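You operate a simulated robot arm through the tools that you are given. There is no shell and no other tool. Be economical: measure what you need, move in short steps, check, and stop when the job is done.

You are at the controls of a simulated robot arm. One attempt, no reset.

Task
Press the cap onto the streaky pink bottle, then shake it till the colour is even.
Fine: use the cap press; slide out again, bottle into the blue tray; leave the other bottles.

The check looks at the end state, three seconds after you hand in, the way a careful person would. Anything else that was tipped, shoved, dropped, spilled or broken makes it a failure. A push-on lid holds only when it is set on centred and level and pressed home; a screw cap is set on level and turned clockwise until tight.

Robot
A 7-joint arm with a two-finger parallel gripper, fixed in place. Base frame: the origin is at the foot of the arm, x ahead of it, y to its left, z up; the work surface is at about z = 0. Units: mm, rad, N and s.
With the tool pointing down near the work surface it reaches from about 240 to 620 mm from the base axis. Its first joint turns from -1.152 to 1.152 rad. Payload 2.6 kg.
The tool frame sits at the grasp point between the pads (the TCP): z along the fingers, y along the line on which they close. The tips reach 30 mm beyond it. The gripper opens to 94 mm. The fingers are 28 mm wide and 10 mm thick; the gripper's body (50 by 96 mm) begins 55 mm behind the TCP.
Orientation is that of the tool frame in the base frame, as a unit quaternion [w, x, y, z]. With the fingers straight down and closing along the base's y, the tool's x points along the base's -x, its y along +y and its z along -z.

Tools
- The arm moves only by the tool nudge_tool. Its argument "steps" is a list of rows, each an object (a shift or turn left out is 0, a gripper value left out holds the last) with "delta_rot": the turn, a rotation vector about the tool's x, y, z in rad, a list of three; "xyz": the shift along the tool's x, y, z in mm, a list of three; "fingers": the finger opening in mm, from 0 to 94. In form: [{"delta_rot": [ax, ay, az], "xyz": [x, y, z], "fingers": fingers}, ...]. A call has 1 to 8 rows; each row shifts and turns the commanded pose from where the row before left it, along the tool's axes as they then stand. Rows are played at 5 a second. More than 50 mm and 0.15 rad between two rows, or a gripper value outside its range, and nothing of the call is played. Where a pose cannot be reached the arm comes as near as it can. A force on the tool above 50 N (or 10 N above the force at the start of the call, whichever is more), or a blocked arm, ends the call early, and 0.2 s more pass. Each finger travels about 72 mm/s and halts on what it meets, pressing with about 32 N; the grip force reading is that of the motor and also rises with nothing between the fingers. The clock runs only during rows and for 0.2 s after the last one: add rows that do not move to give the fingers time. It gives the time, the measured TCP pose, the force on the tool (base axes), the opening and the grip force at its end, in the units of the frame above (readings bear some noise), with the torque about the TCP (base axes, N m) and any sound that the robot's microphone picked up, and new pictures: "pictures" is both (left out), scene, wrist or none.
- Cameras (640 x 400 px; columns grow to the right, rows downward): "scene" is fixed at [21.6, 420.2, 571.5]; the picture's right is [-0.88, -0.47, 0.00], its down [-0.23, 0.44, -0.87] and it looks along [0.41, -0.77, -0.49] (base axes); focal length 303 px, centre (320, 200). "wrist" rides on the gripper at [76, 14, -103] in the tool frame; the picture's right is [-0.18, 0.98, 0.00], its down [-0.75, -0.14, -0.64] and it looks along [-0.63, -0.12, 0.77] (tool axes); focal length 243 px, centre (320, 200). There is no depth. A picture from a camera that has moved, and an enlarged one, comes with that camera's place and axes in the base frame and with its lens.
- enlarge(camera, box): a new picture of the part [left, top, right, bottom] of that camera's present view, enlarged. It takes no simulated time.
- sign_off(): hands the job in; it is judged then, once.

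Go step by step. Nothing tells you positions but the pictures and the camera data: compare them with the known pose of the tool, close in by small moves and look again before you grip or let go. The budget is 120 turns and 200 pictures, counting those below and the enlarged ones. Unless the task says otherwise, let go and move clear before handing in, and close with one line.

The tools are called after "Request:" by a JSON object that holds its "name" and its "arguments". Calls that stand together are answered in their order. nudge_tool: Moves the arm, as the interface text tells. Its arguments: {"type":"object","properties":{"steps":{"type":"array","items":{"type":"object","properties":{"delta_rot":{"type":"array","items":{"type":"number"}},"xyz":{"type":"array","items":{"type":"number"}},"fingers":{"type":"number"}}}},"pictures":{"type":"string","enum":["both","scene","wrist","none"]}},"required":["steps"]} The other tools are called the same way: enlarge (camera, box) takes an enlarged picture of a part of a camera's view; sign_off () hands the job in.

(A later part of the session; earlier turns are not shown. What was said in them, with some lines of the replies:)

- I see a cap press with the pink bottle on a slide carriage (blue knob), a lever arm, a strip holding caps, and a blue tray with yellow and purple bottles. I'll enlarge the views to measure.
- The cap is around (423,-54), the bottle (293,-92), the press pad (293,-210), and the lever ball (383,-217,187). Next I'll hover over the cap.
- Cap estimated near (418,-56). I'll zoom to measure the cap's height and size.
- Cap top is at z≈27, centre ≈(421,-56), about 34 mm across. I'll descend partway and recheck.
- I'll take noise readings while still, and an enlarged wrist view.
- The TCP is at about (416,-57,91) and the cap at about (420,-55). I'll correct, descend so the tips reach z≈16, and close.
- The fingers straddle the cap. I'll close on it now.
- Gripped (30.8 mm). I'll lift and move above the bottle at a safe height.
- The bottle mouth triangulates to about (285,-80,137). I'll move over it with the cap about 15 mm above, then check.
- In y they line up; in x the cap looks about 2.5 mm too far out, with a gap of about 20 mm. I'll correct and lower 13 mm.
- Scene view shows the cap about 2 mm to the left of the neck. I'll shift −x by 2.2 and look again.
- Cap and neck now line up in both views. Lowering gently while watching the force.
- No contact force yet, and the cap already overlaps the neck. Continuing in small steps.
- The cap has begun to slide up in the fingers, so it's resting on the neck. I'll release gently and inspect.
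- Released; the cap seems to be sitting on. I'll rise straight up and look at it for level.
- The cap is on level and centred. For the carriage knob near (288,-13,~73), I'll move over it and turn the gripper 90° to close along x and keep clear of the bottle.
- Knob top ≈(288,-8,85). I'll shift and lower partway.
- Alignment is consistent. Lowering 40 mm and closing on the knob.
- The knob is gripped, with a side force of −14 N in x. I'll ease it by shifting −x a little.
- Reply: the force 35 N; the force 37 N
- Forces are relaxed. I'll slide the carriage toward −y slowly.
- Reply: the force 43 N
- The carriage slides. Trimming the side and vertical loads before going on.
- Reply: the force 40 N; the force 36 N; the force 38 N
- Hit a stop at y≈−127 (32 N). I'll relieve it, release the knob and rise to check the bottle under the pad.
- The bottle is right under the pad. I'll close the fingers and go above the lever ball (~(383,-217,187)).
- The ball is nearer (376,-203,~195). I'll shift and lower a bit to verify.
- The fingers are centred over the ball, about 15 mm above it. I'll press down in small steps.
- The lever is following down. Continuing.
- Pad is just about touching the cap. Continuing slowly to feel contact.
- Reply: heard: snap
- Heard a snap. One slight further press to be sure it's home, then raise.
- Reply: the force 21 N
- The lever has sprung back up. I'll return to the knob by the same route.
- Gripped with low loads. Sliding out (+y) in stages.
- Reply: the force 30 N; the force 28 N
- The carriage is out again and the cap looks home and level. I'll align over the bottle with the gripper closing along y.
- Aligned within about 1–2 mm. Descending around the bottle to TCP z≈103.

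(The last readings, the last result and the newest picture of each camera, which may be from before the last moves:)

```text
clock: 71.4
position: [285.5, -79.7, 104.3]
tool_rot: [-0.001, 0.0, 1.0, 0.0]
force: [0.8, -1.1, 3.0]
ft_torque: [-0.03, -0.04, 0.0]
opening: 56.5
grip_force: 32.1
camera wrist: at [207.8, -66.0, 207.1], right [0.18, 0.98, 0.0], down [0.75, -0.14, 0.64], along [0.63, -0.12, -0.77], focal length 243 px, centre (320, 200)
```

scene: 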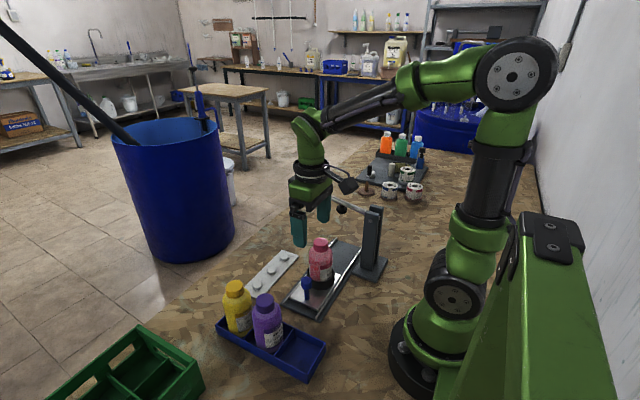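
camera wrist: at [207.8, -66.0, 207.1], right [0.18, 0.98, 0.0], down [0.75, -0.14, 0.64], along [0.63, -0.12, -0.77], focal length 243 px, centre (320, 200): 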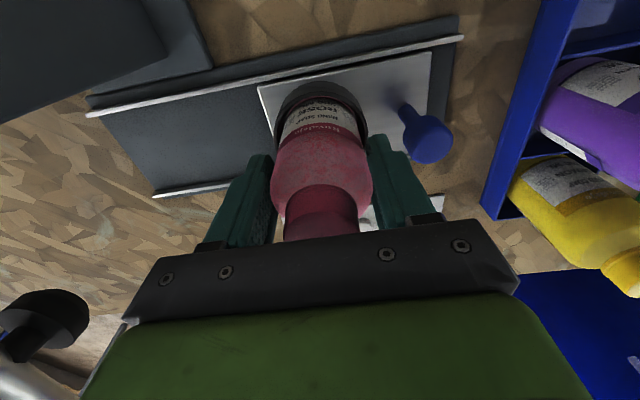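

Gripped at 56.5 mm with little side load. Lifting straight up and clear.

Request:
{"name": "nudge_tool", "arguments": {"steps": [{"xyz": [0, 0, -10]}, {"xyz": [0, 0, -20]}, {"xyz": [0, 0, -30]}, {"xyz": [0, 0, -40]}, {"xyz": [0, 0, -45]}, {"xyz": [0, 0, -45]}, {}, {}], "pictures": "both"}}

Request:
{"name": "enlarge", "arguments": {"camera": "scene", "box": [270, 120, 370, 220]}}

```text
clock: 73.2
position: [283.9, -79.4, 295.1]
tool_rot: [0.0, 0.0, 1.0, 0.0]
force: [1.3, -0.6, -1.9]
ft_torque: [0.01, 0.02, 0.01]
opening: 55.2
grip_force: 32.0
camera wrist: at [207.0, -65.6, 397.2], right [0.18, 0.98, 0.0], down [0.75, -0.14, 0.64], along [0.63, -0.12, -0.77], focal length 243 px, centre (320, 200)
```

scene: 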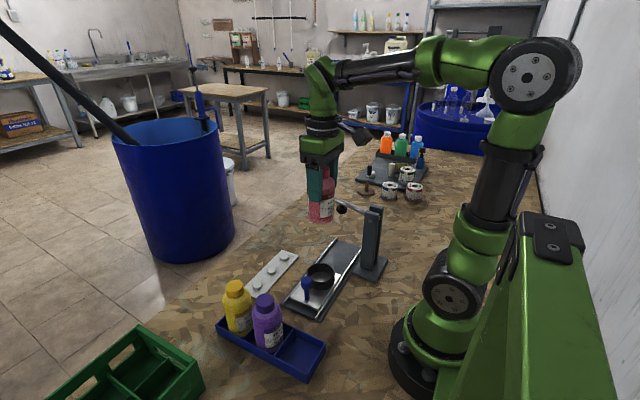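
wrist: 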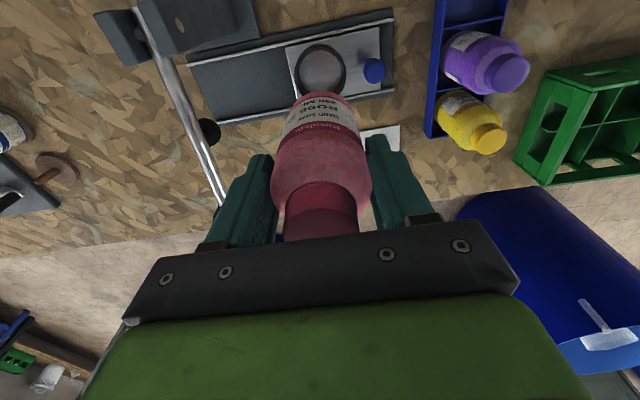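

```text
4.00 times, centred on (320, 170) of scene
camera zoom: at [21.6, 420.2, 571.5], right [-0.88, -0.47, 0.0], down [-0.23, 0.44, -0.87], along [0.41, -0.77, -0.49], focal length 1213 px, centre (320, 320)
```

zoom: 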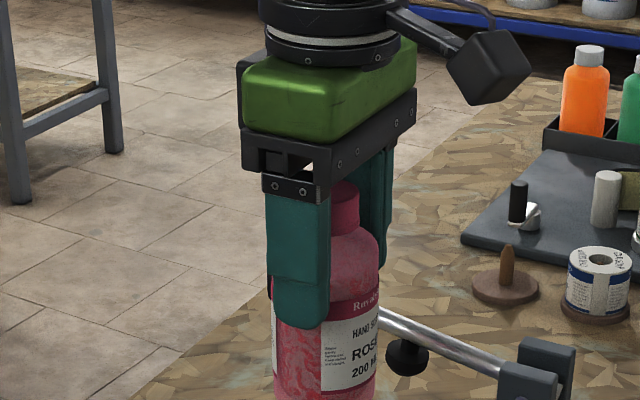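

The bottle holds well. I'll move to open space and start a moderate vertical shake.

Request:
{"name": "nudge_tool", "arguments": {"steps": [{"xyz": [-20, 25, -30]}, {"xyz": [-25, 30, -20]}, {"xyz": [-25, 30, 0]}, {}, {"xyz": [0, 0, -35]}, {"xyz": [0, 0, 35]}, {"xyz": [0, 0, -35]}, {"xyz": [0, 0, 35]}], "pictures": "scene"}}

Request:
{"name": "enlarge", "arguments": {"camera": "scene", "box": [220, 100, 340, 220]}}

```text
clock: 75.0
position: [354.8, 4.5, 345.8]
tool_rot: [0.0, 0.0, 1.0, 0.001]
force: [-0.1, 0.6, -2.0]
ft_torque: [0.01, 0.0, -0.01]
opening: 55.0
grip_force: 32.2
```

scene: 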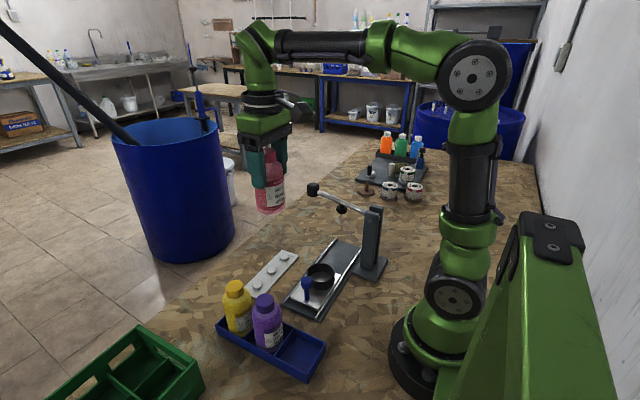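

```text
3.33 times, centred on (280, 160) of scene
camera zoom: at [21.6, 420.2, 571.5], right [-0.88, -0.47, 0.0], down [-0.23, 0.44, -0.87], along [0.41, -0.77, -0.49], focal length 1011 px, centre (453, 333)
```

zoom: 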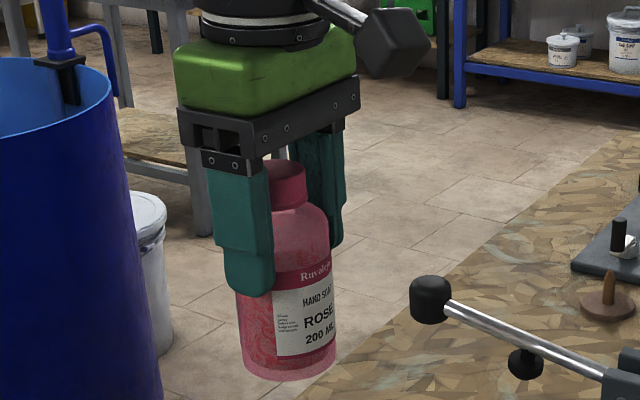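

Grip is steady. More vigorous shaking now.

Request:
{"name": "nudge_tool", "arguments": {"steps": [{"xyz": [0, 0, -48]}, {"xyz": [0, 0, 48]}, {"xyz": [0, 0, -48]}, {"xyz": [0, 0, 48]}, {"xyz": [0, 0, -48]}, {"xyz": [0, 0, 48]}, {"xyz": [0, 0, -48]}, {"xyz": [0, 0, 48]}], "pictures": "none"}}

Request:
{"name": "nudge_tool", "arguments": {"steps": [{"xyz": [0, 0, -48]}, {"xyz": [0, 0, 48]}, {"xyz": [0, 0, -48]}, {"xyz": [0, 0, 48]}, {"xyz": [0, 0, -48]}, {"xyz": [0, 0, 48]}, {"xyz": [0, 0, -48]}, {"xyz": [0, 0, 48]}], "pictures": "none"}}

Request:
{"name": "enlarge", "arguments": {"camera": "scene", "box": [220, 100, 340, 220]}}

```text
clock: 76.8
position: [357.0, 5.3, 345.7]
tool_rot: [0.0, 0.0, 1.0, 0.0]
force: [0.0, -0.4, -2.1]
ft_torque: [-0.01, 0.02, 0.01]
opening: 55.3
grip_force: 32.4
```

```text
clock: 78.6
position: [351.8, 4.6, 347.1]
tool_rot: [0.001, 0.0, 1.0, 0.0]
force: [-0.7, 0.4, -2.4]
ft_torque: [-0.03, 0.04, 0.01]
opening: 55.2
grip_force: 31.8
```

```text
3.33 times, centred on (280, 160) of scene
camera zoom: at [21.6, 420.2, 571.5], right [-0.88, -0.47, 0.0], down [-0.23, 0.44, -0.87], along [0.41, -0.77, -0.49], focal length 1011 px, centre (453, 333)
```

zoom: 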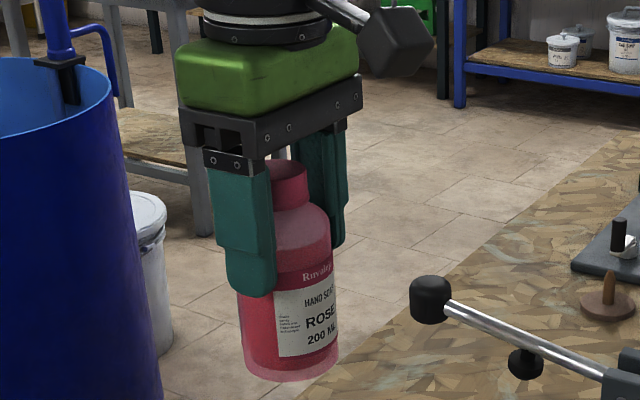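

The streaks are nearly gone. A few more shakes, then a close look.

Request:
{"name": "nudge_tool", "arguments": {"steps": [{"xyz": [0, 0, -48]}, {"xyz": [0, 0, 48]}, {"xyz": [0, 0, -48]}, {"xyz": [0, 0, 48]}, {"xyz": [0, 0, -48]}, {"xyz": [0, 0, 48]}, {"xyz": [0, 0, -48]}, {"xyz": [0, 0, 48]}], "pictures": "none"}}

Request:
{"name": "nudge_tool", "arguments": {"steps": [{"xyz": [0, 0, -48]}, {"xyz": [0, 0, 48]}, {"xyz": [0, 0, -48]}, {"xyz": [0, 0, 48]}, {"xyz": [0, 0, -48]}, {"xyz": [0, 0, 48]}, {}, {}], "pictures": "wrist"}}

Request:
{"name": "enlarge", "arguments": {"camera": "scene", "box": [240, 140, 300, 220]}}

Request:
{"name": "enlarge", "arguments": {"camera": "wrist", "box": [260, 60, 380, 240]}}

```text
clock: 80.4
position: [352.6, 4.4, 347.6]
tool_rot: [0.0, 0.0, 1.0, 0.0]
force: [0.8, -0.8, -2.2]
ft_torque: [0.03, 0.01, -0.02]
opening: 55.1
grip_force: 32.6
```

```text
clock: 82.2
position: [356.3, 6.1, 345.3]
tool_rot: [-0.001, 0.0, 1.0, 0.0]
force: [-0.5, 0.7, -1.2]
ft_torque: [0.0, 0.0, -0.01]
opening: 54.8
grip_force: 31.9
camera wrist: at [278.3, 20.7, 447.9], right [0.18, 0.98, 0.0], down [0.75, -0.14, 0.64], along [0.63, -0.12, -0.77], focal length 243 px, centre (320, 200)
```

wrist: 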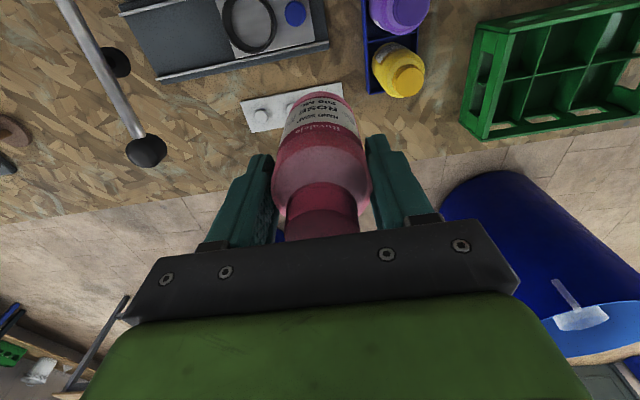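

```text
5.00 times, centred on (270, 180) of scene
camera zoom: at [21.6, 420.2, 571.5], right [-0.88, -0.47, 0.0], down [-0.23, 0.44, -0.87], along [0.41, -0.77, -0.49], focal length 1516 px, centre (570, 300)
```

zoom: 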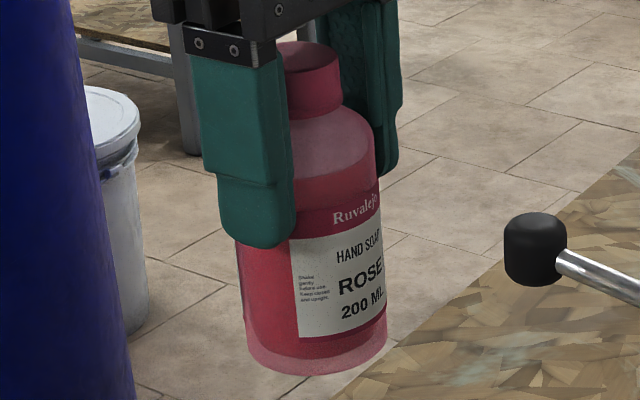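

```text
2.22 times, centred on (320, 150) of wrist
camera zoom: at [278.3, 20.7, 447.9], right [0.18, 0.98, 0.0], down [0.75, -0.14, 0.64], along [0.63, -0.12, -0.77], focal length 539 px, centre (320, 311)
```

zoom: 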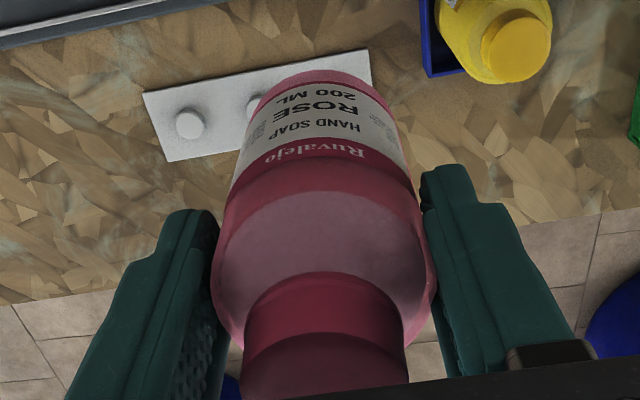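

The colour is even. Now locating the free tray compartment.

Request:
{"name": "enlarge", "arguments": {"camera": "scene", "box": [200, 270, 340, 390]}}

```text
3.33 times, centred on (270, 330) of scene
camera zoom: at [21.6, 420.2, 571.5], right [-0.88, -0.47, 0.0], down [-0.23, 0.44, -0.87], along [0.41, -0.77, -0.49], focal length 1011 px, centre (487, -233)
```

zoom: 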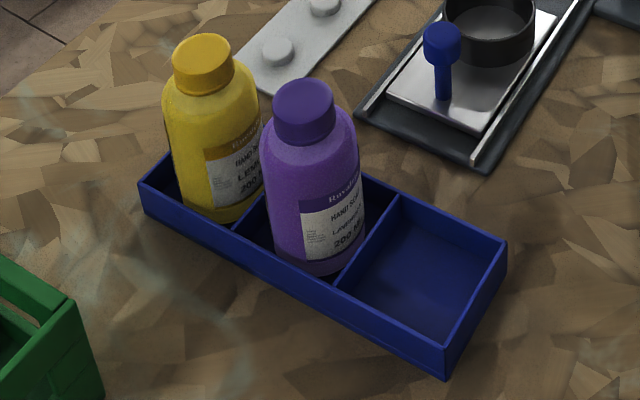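

The compartment centre is around (232,109). I'll carry the bottle there at height, then lower to check.

Request:
{"name": "nudge_tool", "arguments": {"steps": [{"xyz": [31, 26, 0]}, {"xyz": [31, 26, 0]}, {"xyz": [31, 26, 0]}, {"xyz": [30, 25, 0]}, {"xyz": [0, 0, 40]}, {"xyz": [0, 0, 40]}, {"xyz": [0, 0, 20]}, {}]}}

Request:
{"name": "enlarge", "arguments": {"camera": "scene", "box": [190, 190, 390, 390]}}

Request:
{"name": "enlarge", "arguments": {"camera": "wrist", "box": [220, 0, 460, 220]}}

```text
clock: 84.0
position: [230.7, 107.1, 243.8]
tool_rot: [0.0, 0.0, 1.0, 0.0]
force: [0.1, -0.1, -1.5]
ft_torque: [0.0, 0.0, -0.01]
opening: 55.1
grip_force: 32.5
camera wrist: at [152.8, 121.2, 347.0], right [0.18, 0.98, 0.0], down [0.75, -0.14, 0.64], along [0.63, -0.12, -0.77], focal length 243 px, centre (320, 200)
```

scene: 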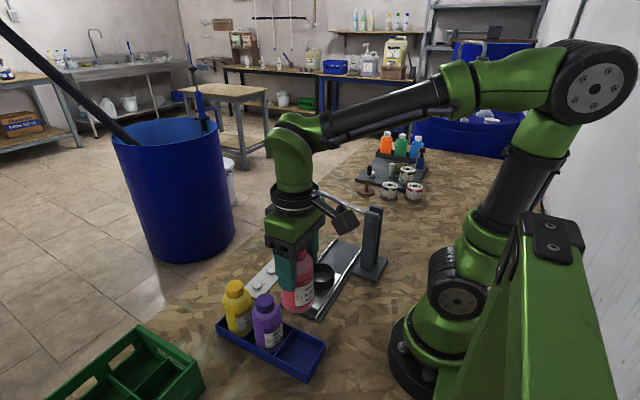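
wrist: 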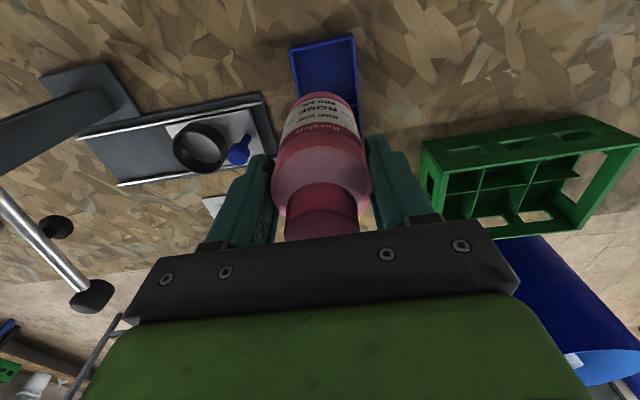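

```text
2.00 times, centred on (290, 290) of scene
camera zoom: at [21.6, 420.2, 571.5], right [-0.88, -0.47, 0.0], down [-0.23, 0.44, -0.87], along [0.41, -0.77, -0.49], focal length 606 px, centre (380, 20)
```

zoom: 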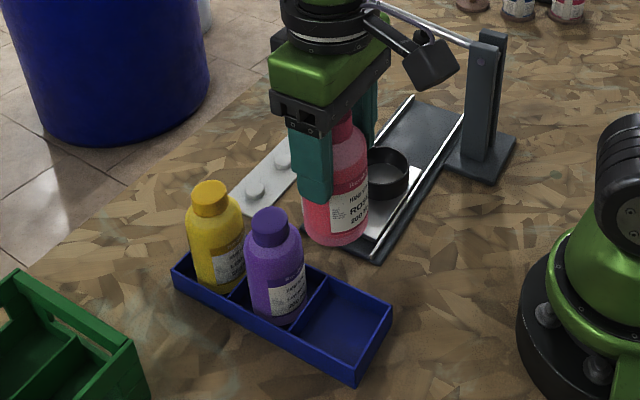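

```text
1.82 times, centred on (340, 110) of wrist
camera zoom: at [152.8, 121.2, 347.0], right [0.18, 0.98, 0.0], down [0.75, -0.14, 0.64], along [0.63, -0.12, -0.77], focal length 441 px, centre (284, 364)
```

zoom: 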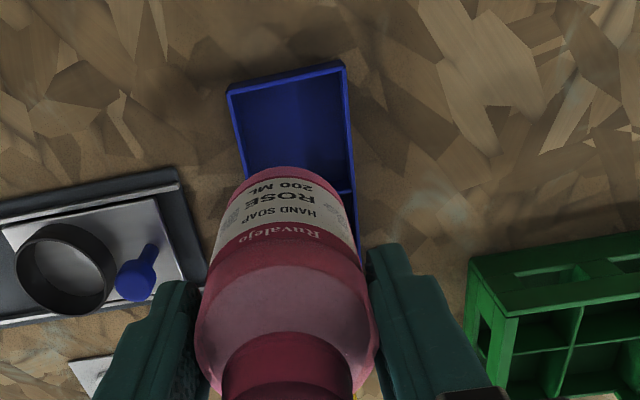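

Both views put the centre at about (231,111). I'll adjust and lower partway.

Request:
{"name": "nudge_tool", "arguments": {"steps": [{"xyz": [-2, 4, 20]}, {"xyz": [0, 0, 40]}, {"xyz": [0, 0, 40]}, {}, {}]}}

Request:
{"name": "enlarge", "arguments": {"camera": "scene", "box": [200, 250, 350, 400]}}

Request:
{"name": "enlarge", "arguments": {"camera": "wrist", "box": [220, 0, 460, 220]}}

```text
clock: 85.2
position: [234.7, 112.1, 145.5]
tool_rot: [0.001, 0.0, 1.0, 0.0]
force: [-0.2, 0.8, -2.3]
ft_torque: [0.01, 0.03, 0.0]
opening: 55.1
grip_force: 32.2
camera wrist: at [157.3, 126.0, 248.5], right [0.18, 0.98, 0.0], down [0.75, -0.14, 0.64], along [0.63, -0.12, -0.77], focal length 243 px, centre (320, 200)
```

scene: 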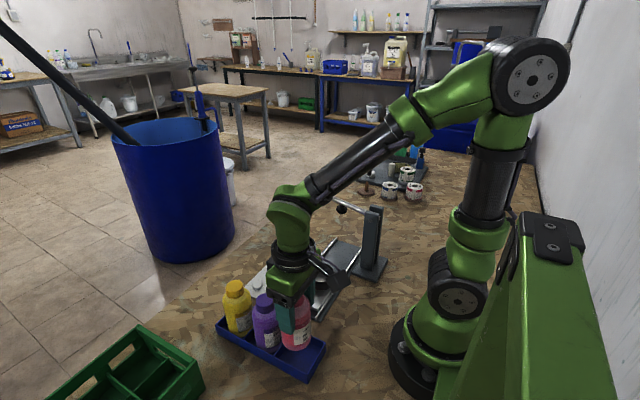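
wrist: 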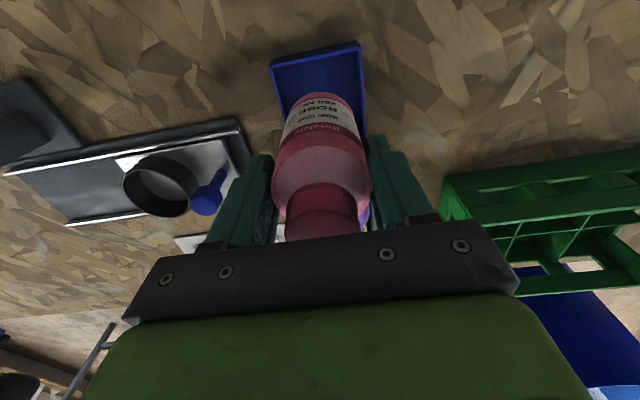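

```text
2.67 times, centred on (275, 325) of scene
camera zoom: at [21.6, 420.2, 571.5], right [-0.88, -0.47, 0.0], down [-0.23, 0.44, -0.87], along [0.41, -0.77, -0.49], focal length 809 px, centre (440, -133)
```

zoom: 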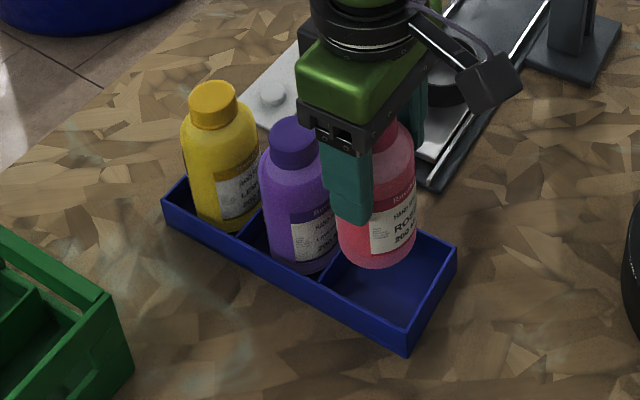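

```text
1.82 times, centred on (340, 110) of wrist
camera zoom: at [157.3, 126.0, 248.5], right [0.18, 0.98, 0.0], down [0.75, -0.14, 0.64], along [0.63, -0.12, -0.77], focal length 441 px, centre (284, 364)
```

zoom: 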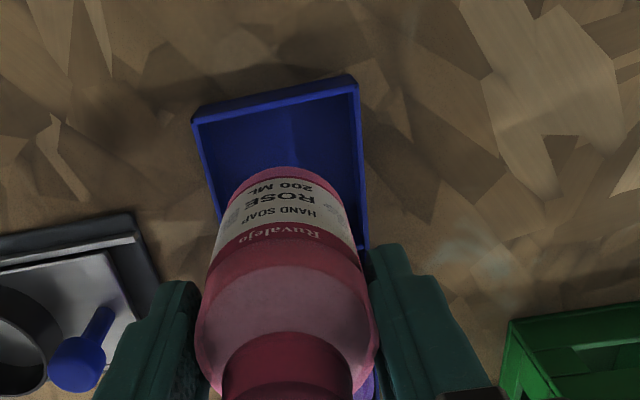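

Nearly centred; nudging to (230.5,113) and lowering to just above the rim level.

Request:
{"name": "nudge_tool", "arguments": {"steps": [{"xyz": [2.7, 1, 8]}, {"xyz": [0, 0, 10]}, {}, {}], "pictures": "none"}}

Request:
{"name": "enlarge", "arguments": {"camera": "scene", "box": [220, 280, 340, 390]}}

Request:
{"name": "enlarge", "arguments": {"camera": "wrist", "box": [240, 10, 420, 150]}}

```text
clock: 86.2
position: [231.7, 113.7, 127.9]
tool_rot: [0.0, -0.001, 1.0, 0.0]
force: [-0.5, 0.6, -0.7]
ft_torque: [-0.01, -0.01, 0.0]
opening: 55.1
grip_force: 32.4
```

```text
3.64 times, centred on (280, 335) of scene
camera zoom: at [21.6, 420.2, 571.5], right [-0.88, -0.47, 0.0], down [-0.23, 0.44, -0.87], along [0.41, -0.77, -0.49], focal length 1103 px, centre (466, -291)
```

zoom: 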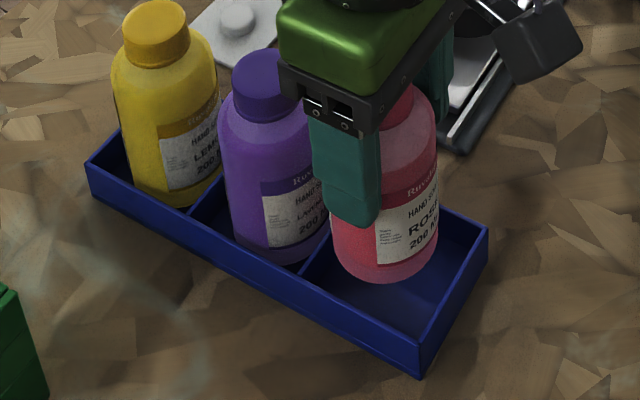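

```text
2.86 times, centred on (330, 80) of wrist
camera zoom: at [154.3, 126.6, 230.1], right [0.18, 0.98, 0.0], down [0.75, -0.14, 0.64], along [0.63, -0.12, -0.77], focal length 693 px, centre (291, 543)
```

zoom: 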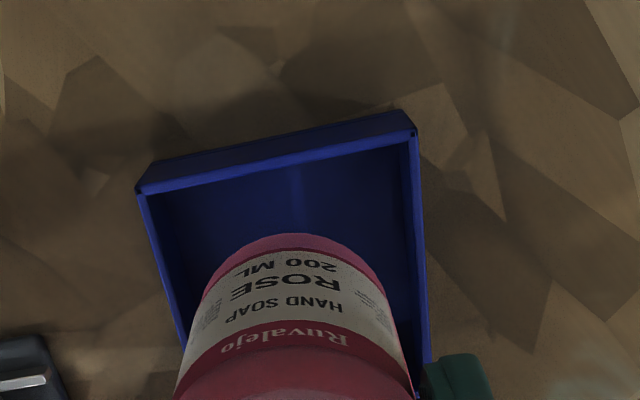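

The bottle looks about 4 mm too close to the divider; shifting −x before the final lowering.

Request:
{"name": "nudge_tool", "arguments": {"steps": [{"xyz": [4.5, 0.5, 0]}, {"xyz": [0, 0, 8]}, {}, {}], "pictures": "none"}}

Request:
{"name": "enlarge", "arguments": {"camera": "scene", "box": [220, 280, 340, 390]}}

Request:
{"name": "enlarge", "arguments": {"camera": "wrist", "box": [240, 10, 420, 150]}}

```text
clock: 87.2
position: [227.0, 114.1, 119.2]
tool_rot: [-0.001, 0.0, 1.0, 0.0]
force: [0.0, 0.3, -1.8]
ft_torque: [0.0, 0.01, -0.04]
opening: 54.8
grip_force: 31.8
```

```text
3.64 times, centred on (280, 335) of scene
camera zoom: at [21.6, 420.2, 571.5], right [-0.88, -0.47, 0.0], down [-0.23, 0.44, -0.87], along [0.41, -0.77, -0.49], focal length 1103 px, centre (466, -291)
```

zoom: 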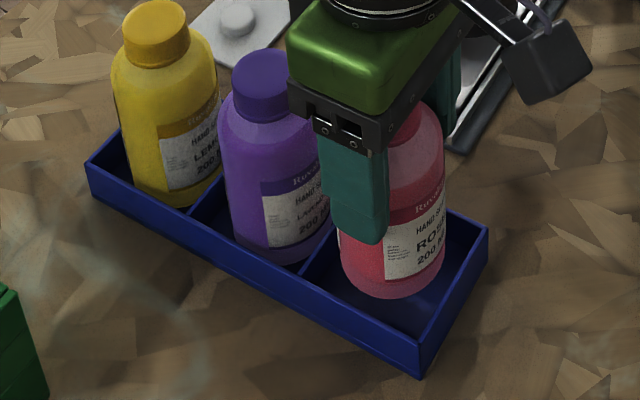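

```text
2.86 times, centred on (330, 80) of wrist
camera zoom: at [149.5, 127.4, 221.9], right [0.18, 0.98, 0.0], down [0.75, -0.14, 0.64], along [0.63, -0.12, -0.77], focal length 693 px, centre (291, 543)
```

zoom: 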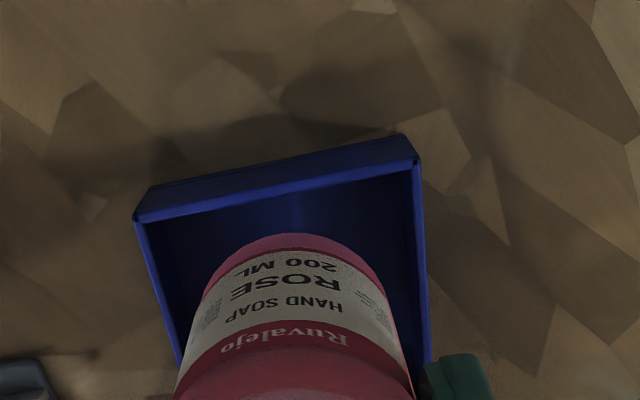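

Well centred. Lowering onto the tray floor, watching the force.

Request:
{"name": "nudge_tool", "arguments": {"steps": [{"xyz": [0, 0, 6]}, {"xyz": [0, 0, 6]}, {"xyz": [0, 0, 4]}, {}], "pictures": "none"}}

Request:
{"name": "enlarge", "arguments": {"camera": "scene", "box": [220, 280, 340, 390]}}

```text
clock: 88.2
position: [228.0, 113.1, 102.6]
tool_rot: [0.0, 0.0, 1.0, 0.0]
force: [1.1, -0.3, -2.1]
ft_torque: [0.0, 0.01, 0.0]
opening: 54.9
grip_force: 32.1
```

```text
3.64 times, centred on (280, 335) of scene
camera zoom: at [21.6, 420.2, 571.5], right [-0.88, -0.47, 0.0], down [-0.23, 0.44, -0.87], along [0.41, -0.77, -0.49], focal length 1103 px, centre (466, -291)
```

zoom: 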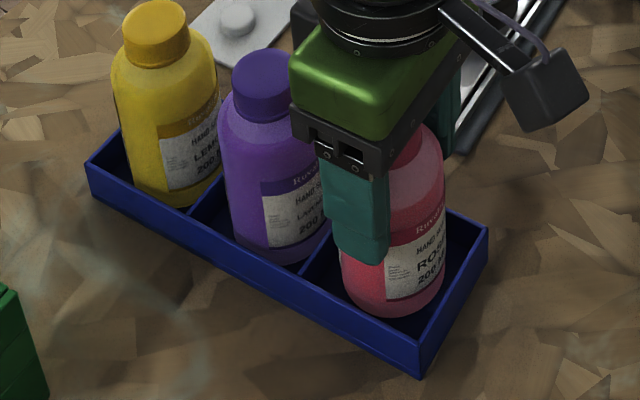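

Request:
{"name": "nudge_tool", "arguments": {"steps": [{"xyz": [0, 0, 2]}, {"xyz": [0, 0, 2]}, {}], "pictures": "none"}}

Request:
{"name": "nudge_tool", "arguments": {"steps": [{"xyz": [0, 0, 1.5]}, {"xyz": [0, 0, 1]}, {}], "pictures": "none"}}

Request:
{"name": "enlarge", "arguments": {"camera": "scene", "box": [220, 280, 340, 390]}}

```text
clock: 89.0
position: [227.1, 114.4, 98.4]
tool_rot: [0.001, 0.0, 1.0, 0.0]
force: [0.4, 0.1, -1.8]
ft_torque: [0.01, 0.01, -0.02]
opening: 54.8
grip_force: 32.2
```

```text
clock: 89.8
position: [226.3, 113.9, 99.2]
tool_rot: [0.0, 0.0, 1.0, 0.0]
force: [-0.3, -0.6, -1.9]
ft_torque: [0.0, 0.0, 0.01]
opening: 54.7
grip_force: 31.6
```

```text
3.64 times, centred on (280, 335) of scene
camera zoom: at [21.6, 420.2, 571.5], right [-0.88, -0.47, 0.0], down [-0.23, 0.44, -0.87], along [0.41, -0.77, -0.49], focal length 1103 px, centre (466, -291)
```

zoom: 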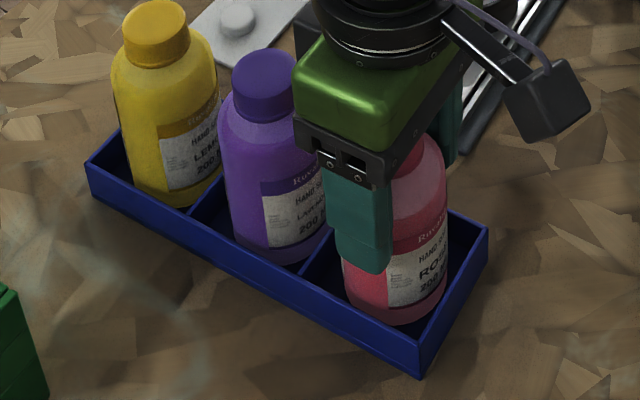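

Request:
{"name": "nudge_tool", "arguments": {"steps": [{"xyz": [0, 0, 1.5]}, {}], "pictures": "none"}}

Request:
{"name": "nudge_tool", "arguments": {"steps": [{"xyz": [0, 0, 1.5]}, {}], "pictures": "none"}}

Request:
{"name": "nudge_tool", "arguments": {"steps": [{"xyz": [0, 0, 1]}, {}], "pictures": "none"}}

Request:
{"name": "enlarge", "arguments": {"camera": "scene", "box": [220, 280, 340, 390]}}

```text
clock: 90.4
position: [226.6, 113.6, 96.7]
tool_rot: [0.001, 0.001, 1.0, 0.001]
force: [-11.6, -3.5, 39.2]
ft_torque: [-0.2, 0.26, -0.11]
opening: 54.7
grip_force: 31.6
```

```text
clock: 90.8
position: [227.7, 114.1, 96.4]
tool_rot: [0.003, 0.001, 1.0, 0.001]
force: [-2.2, -0.8, 7.2]
ft_torque: [0.03, 0.01, -0.03]
opening: 55.6
grip_force: 32.1
stopped in row 1: the force on the tool passed its limit at 56 N (the readings are from after the stop); the commanded pose is now the measured one
```

```text
clock: 91.5
position: [228.1, 114.1, 96.6]
tool_rot: [0.004, 0.002, 1.0, 0.0]
force: [-2.3, -0.5, 6.6]
ft_torque: [0.05, 0.05, 0.02]
opening: 55.7
grip_force: 32.3
stopped in row 2: the force on the tool passed its limit at 52 N (the readings are from after the stop); the commanded pose is now the measured one
```

```text
3.64 times, centred on (280, 335) of scene
camera zoom: at [21.6, 420.2, 571.5], right [-0.88, -0.47, 0.0], down [-0.23, 0.44, -0.87], along [0.41, -0.77, -0.49], focal length 1103 px, centre (466, -291)
```

zoom: 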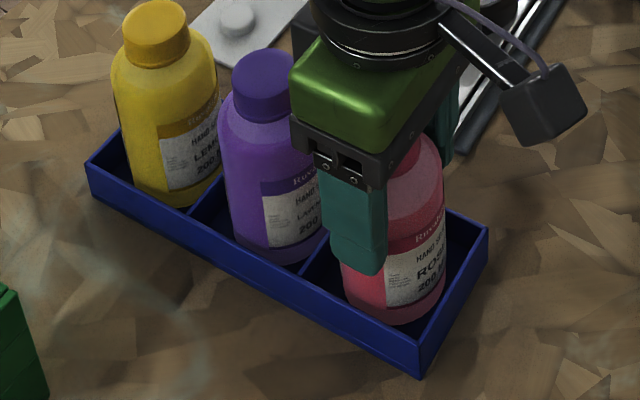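

The bottle is resting on the tray floor (contact at TCP z≈97, as expected). Releasing gently.

Request:
{"name": "nudge_tool", "arguments": {"steps": [{"fingers": 58}, {"fingers": 62}, {"fingers": 68}, {}, {}], "pictures": "wrist"}}

Request:
{"name": "enlarge", "arguments": {"camera": "scene", "box": [220, 280, 340, 390]}}

```text
clock: 92.7
position: [227.7, 114.9, 95.8]
tool_rot: [0.005, 0.001, 1.0, 0.001]
force: [0.0, -0.2, 0.0]
ft_torque: [-0.01, 0.01, 0.01]
opening: 67.9
grip_force: 0.1
camera wrist: at [150.0, 127.8, 197.2], right [0.19, 0.98, 0.0], down [0.75, -0.14, 0.65], along [0.64, -0.12, -0.76], focal length 243 px, centre (320, 200)
```

wrist: 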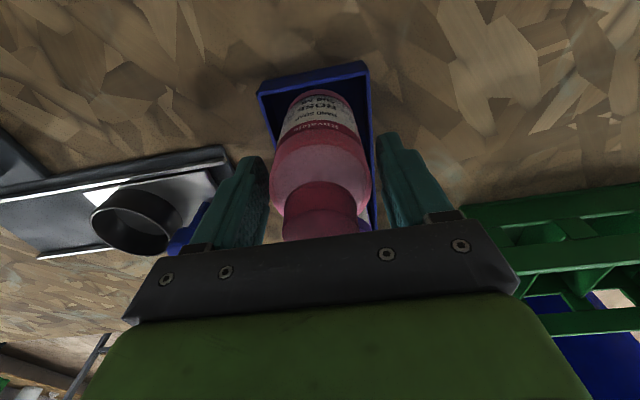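

```text
3.64 times, centred on (280, 335) of scene
camera zoom: at [21.6, 420.2, 571.5], right [-0.88, -0.47, 0.0], down [-0.23, 0.44, -0.87], along [0.41, -0.77, -0.49], focal length 1103 px, centre (466, -291)
```

zoom: 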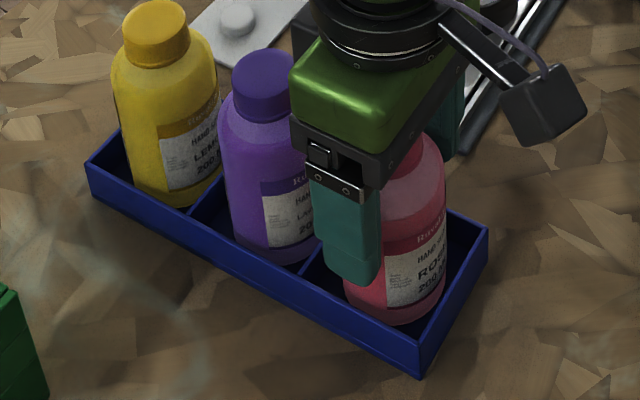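

Bottle stands upright. Rising straight up and clear.

Request:
{"name": "nudge_tool", "arguments": {"steps": [{"xyz": [0, 0, -15]}, {"xyz": [0, 0, -30]}, {"xyz": [0, 0, -40]}, {"xyz": [0, 0, -45]}, {"xyz": [0, 0, -45]}, {}, {}]}}

Request:
{"name": "enlarge", "arguments": {"camera": "scene", "box": [200, 230, 400, 390]}}

Request:
{"name": "enlarge", "arguments": {"camera": "wrist", "box": [240, 20, 440, 220]}}

```text
clock: 94.3
position: [226.5, 114.2, 270.7]
tool_rot: [0.005, 0.001, 1.0, 0.0]
force: [0.9, 0.1, -0.5]
ft_torque: [0.0, 0.0, 0.01]
opening: 67.9
grip_force: 0.0
camera wrist: at [148.1, 128.0, 373.5], right [0.19, 0.98, 0.0], down [0.75, -0.14, 0.65], along [0.64, -0.12, -0.76], focal length 243 px, centre (320, 200)
```

scene: 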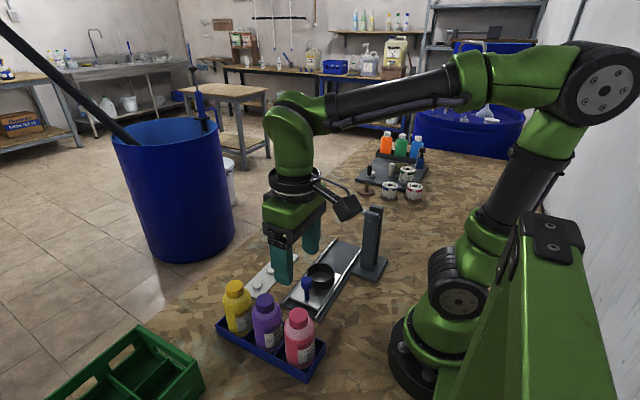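
wrist: 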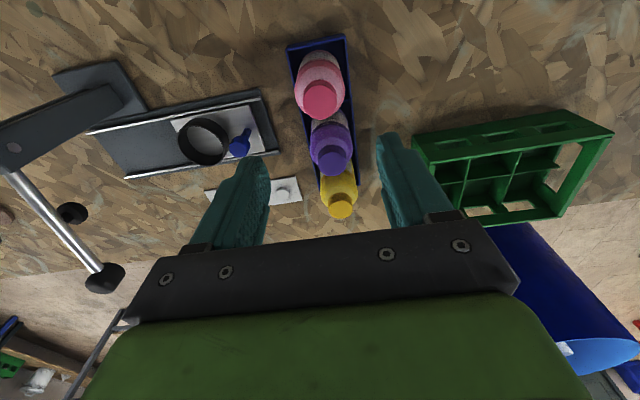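

```text
2.50 times, centred on (300, 310) of scene
camera zoom: at [21.6, 420.2, 571.5], right [-0.88, -0.47, 0.0], down [-0.23, 0.44, -0.87], along [0.41, -0.77, -0.49], focal length 758 px, centre (370, -75)
```

zoom: 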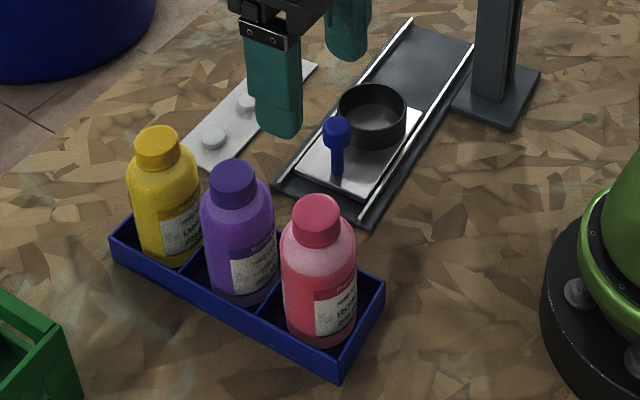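

```text
2.00 times, centred on (340, 120) of wrist
camera zoom: at [148.1, 128.0, 373.5], right [0.19, 0.98, 0.0], down [0.75, -0.14, 0.65], along [0.64, -0.12, -0.76], focal length 485 px, centre (280, 360)
```

zoom: 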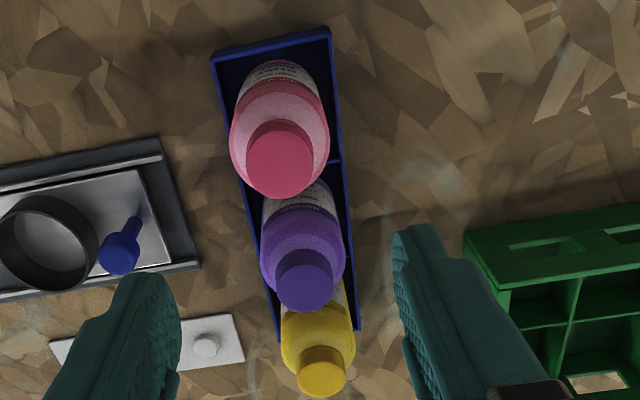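

The bottle is standing in the tray. One last close look at the colour and cap.

Request:
{"name": "enlarge", "arguments": {"camera": "scene", "box": [265, 295, 335, 375]}}

```text
5.00 times, centred on (300, 335) of scene
camera zoom: at [21.6, 420.2, 571.5], right [-0.88, -0.47, 0.0], down [-0.23, 0.44, -0.87], along [0.41, -0.77, -0.49], focal length 1516 px, centre (420, -475)
```

zoom: 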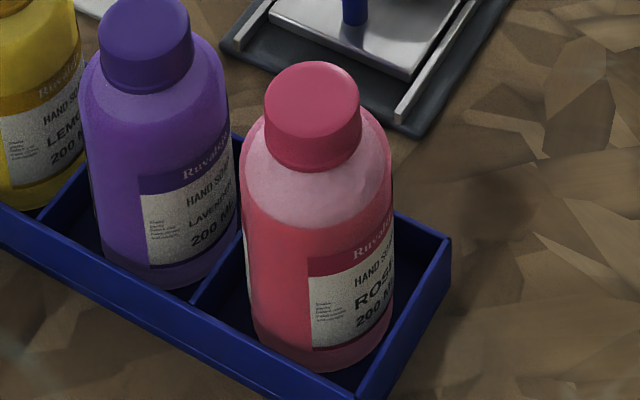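

The colour is even, the cap is level and down, and the bottle stands upright in its tray slot. The other bottles haven't moved, and the arm is clear, so I'm handing in.

Request:
{"name": "sign_off", "arguments": {}}

```text
The job is handed in.
```

The pink bottle was capped in the press (a snap was heard), shaken until its colour looked even, and set upright in the blue tray, with the other bottles left where they were.
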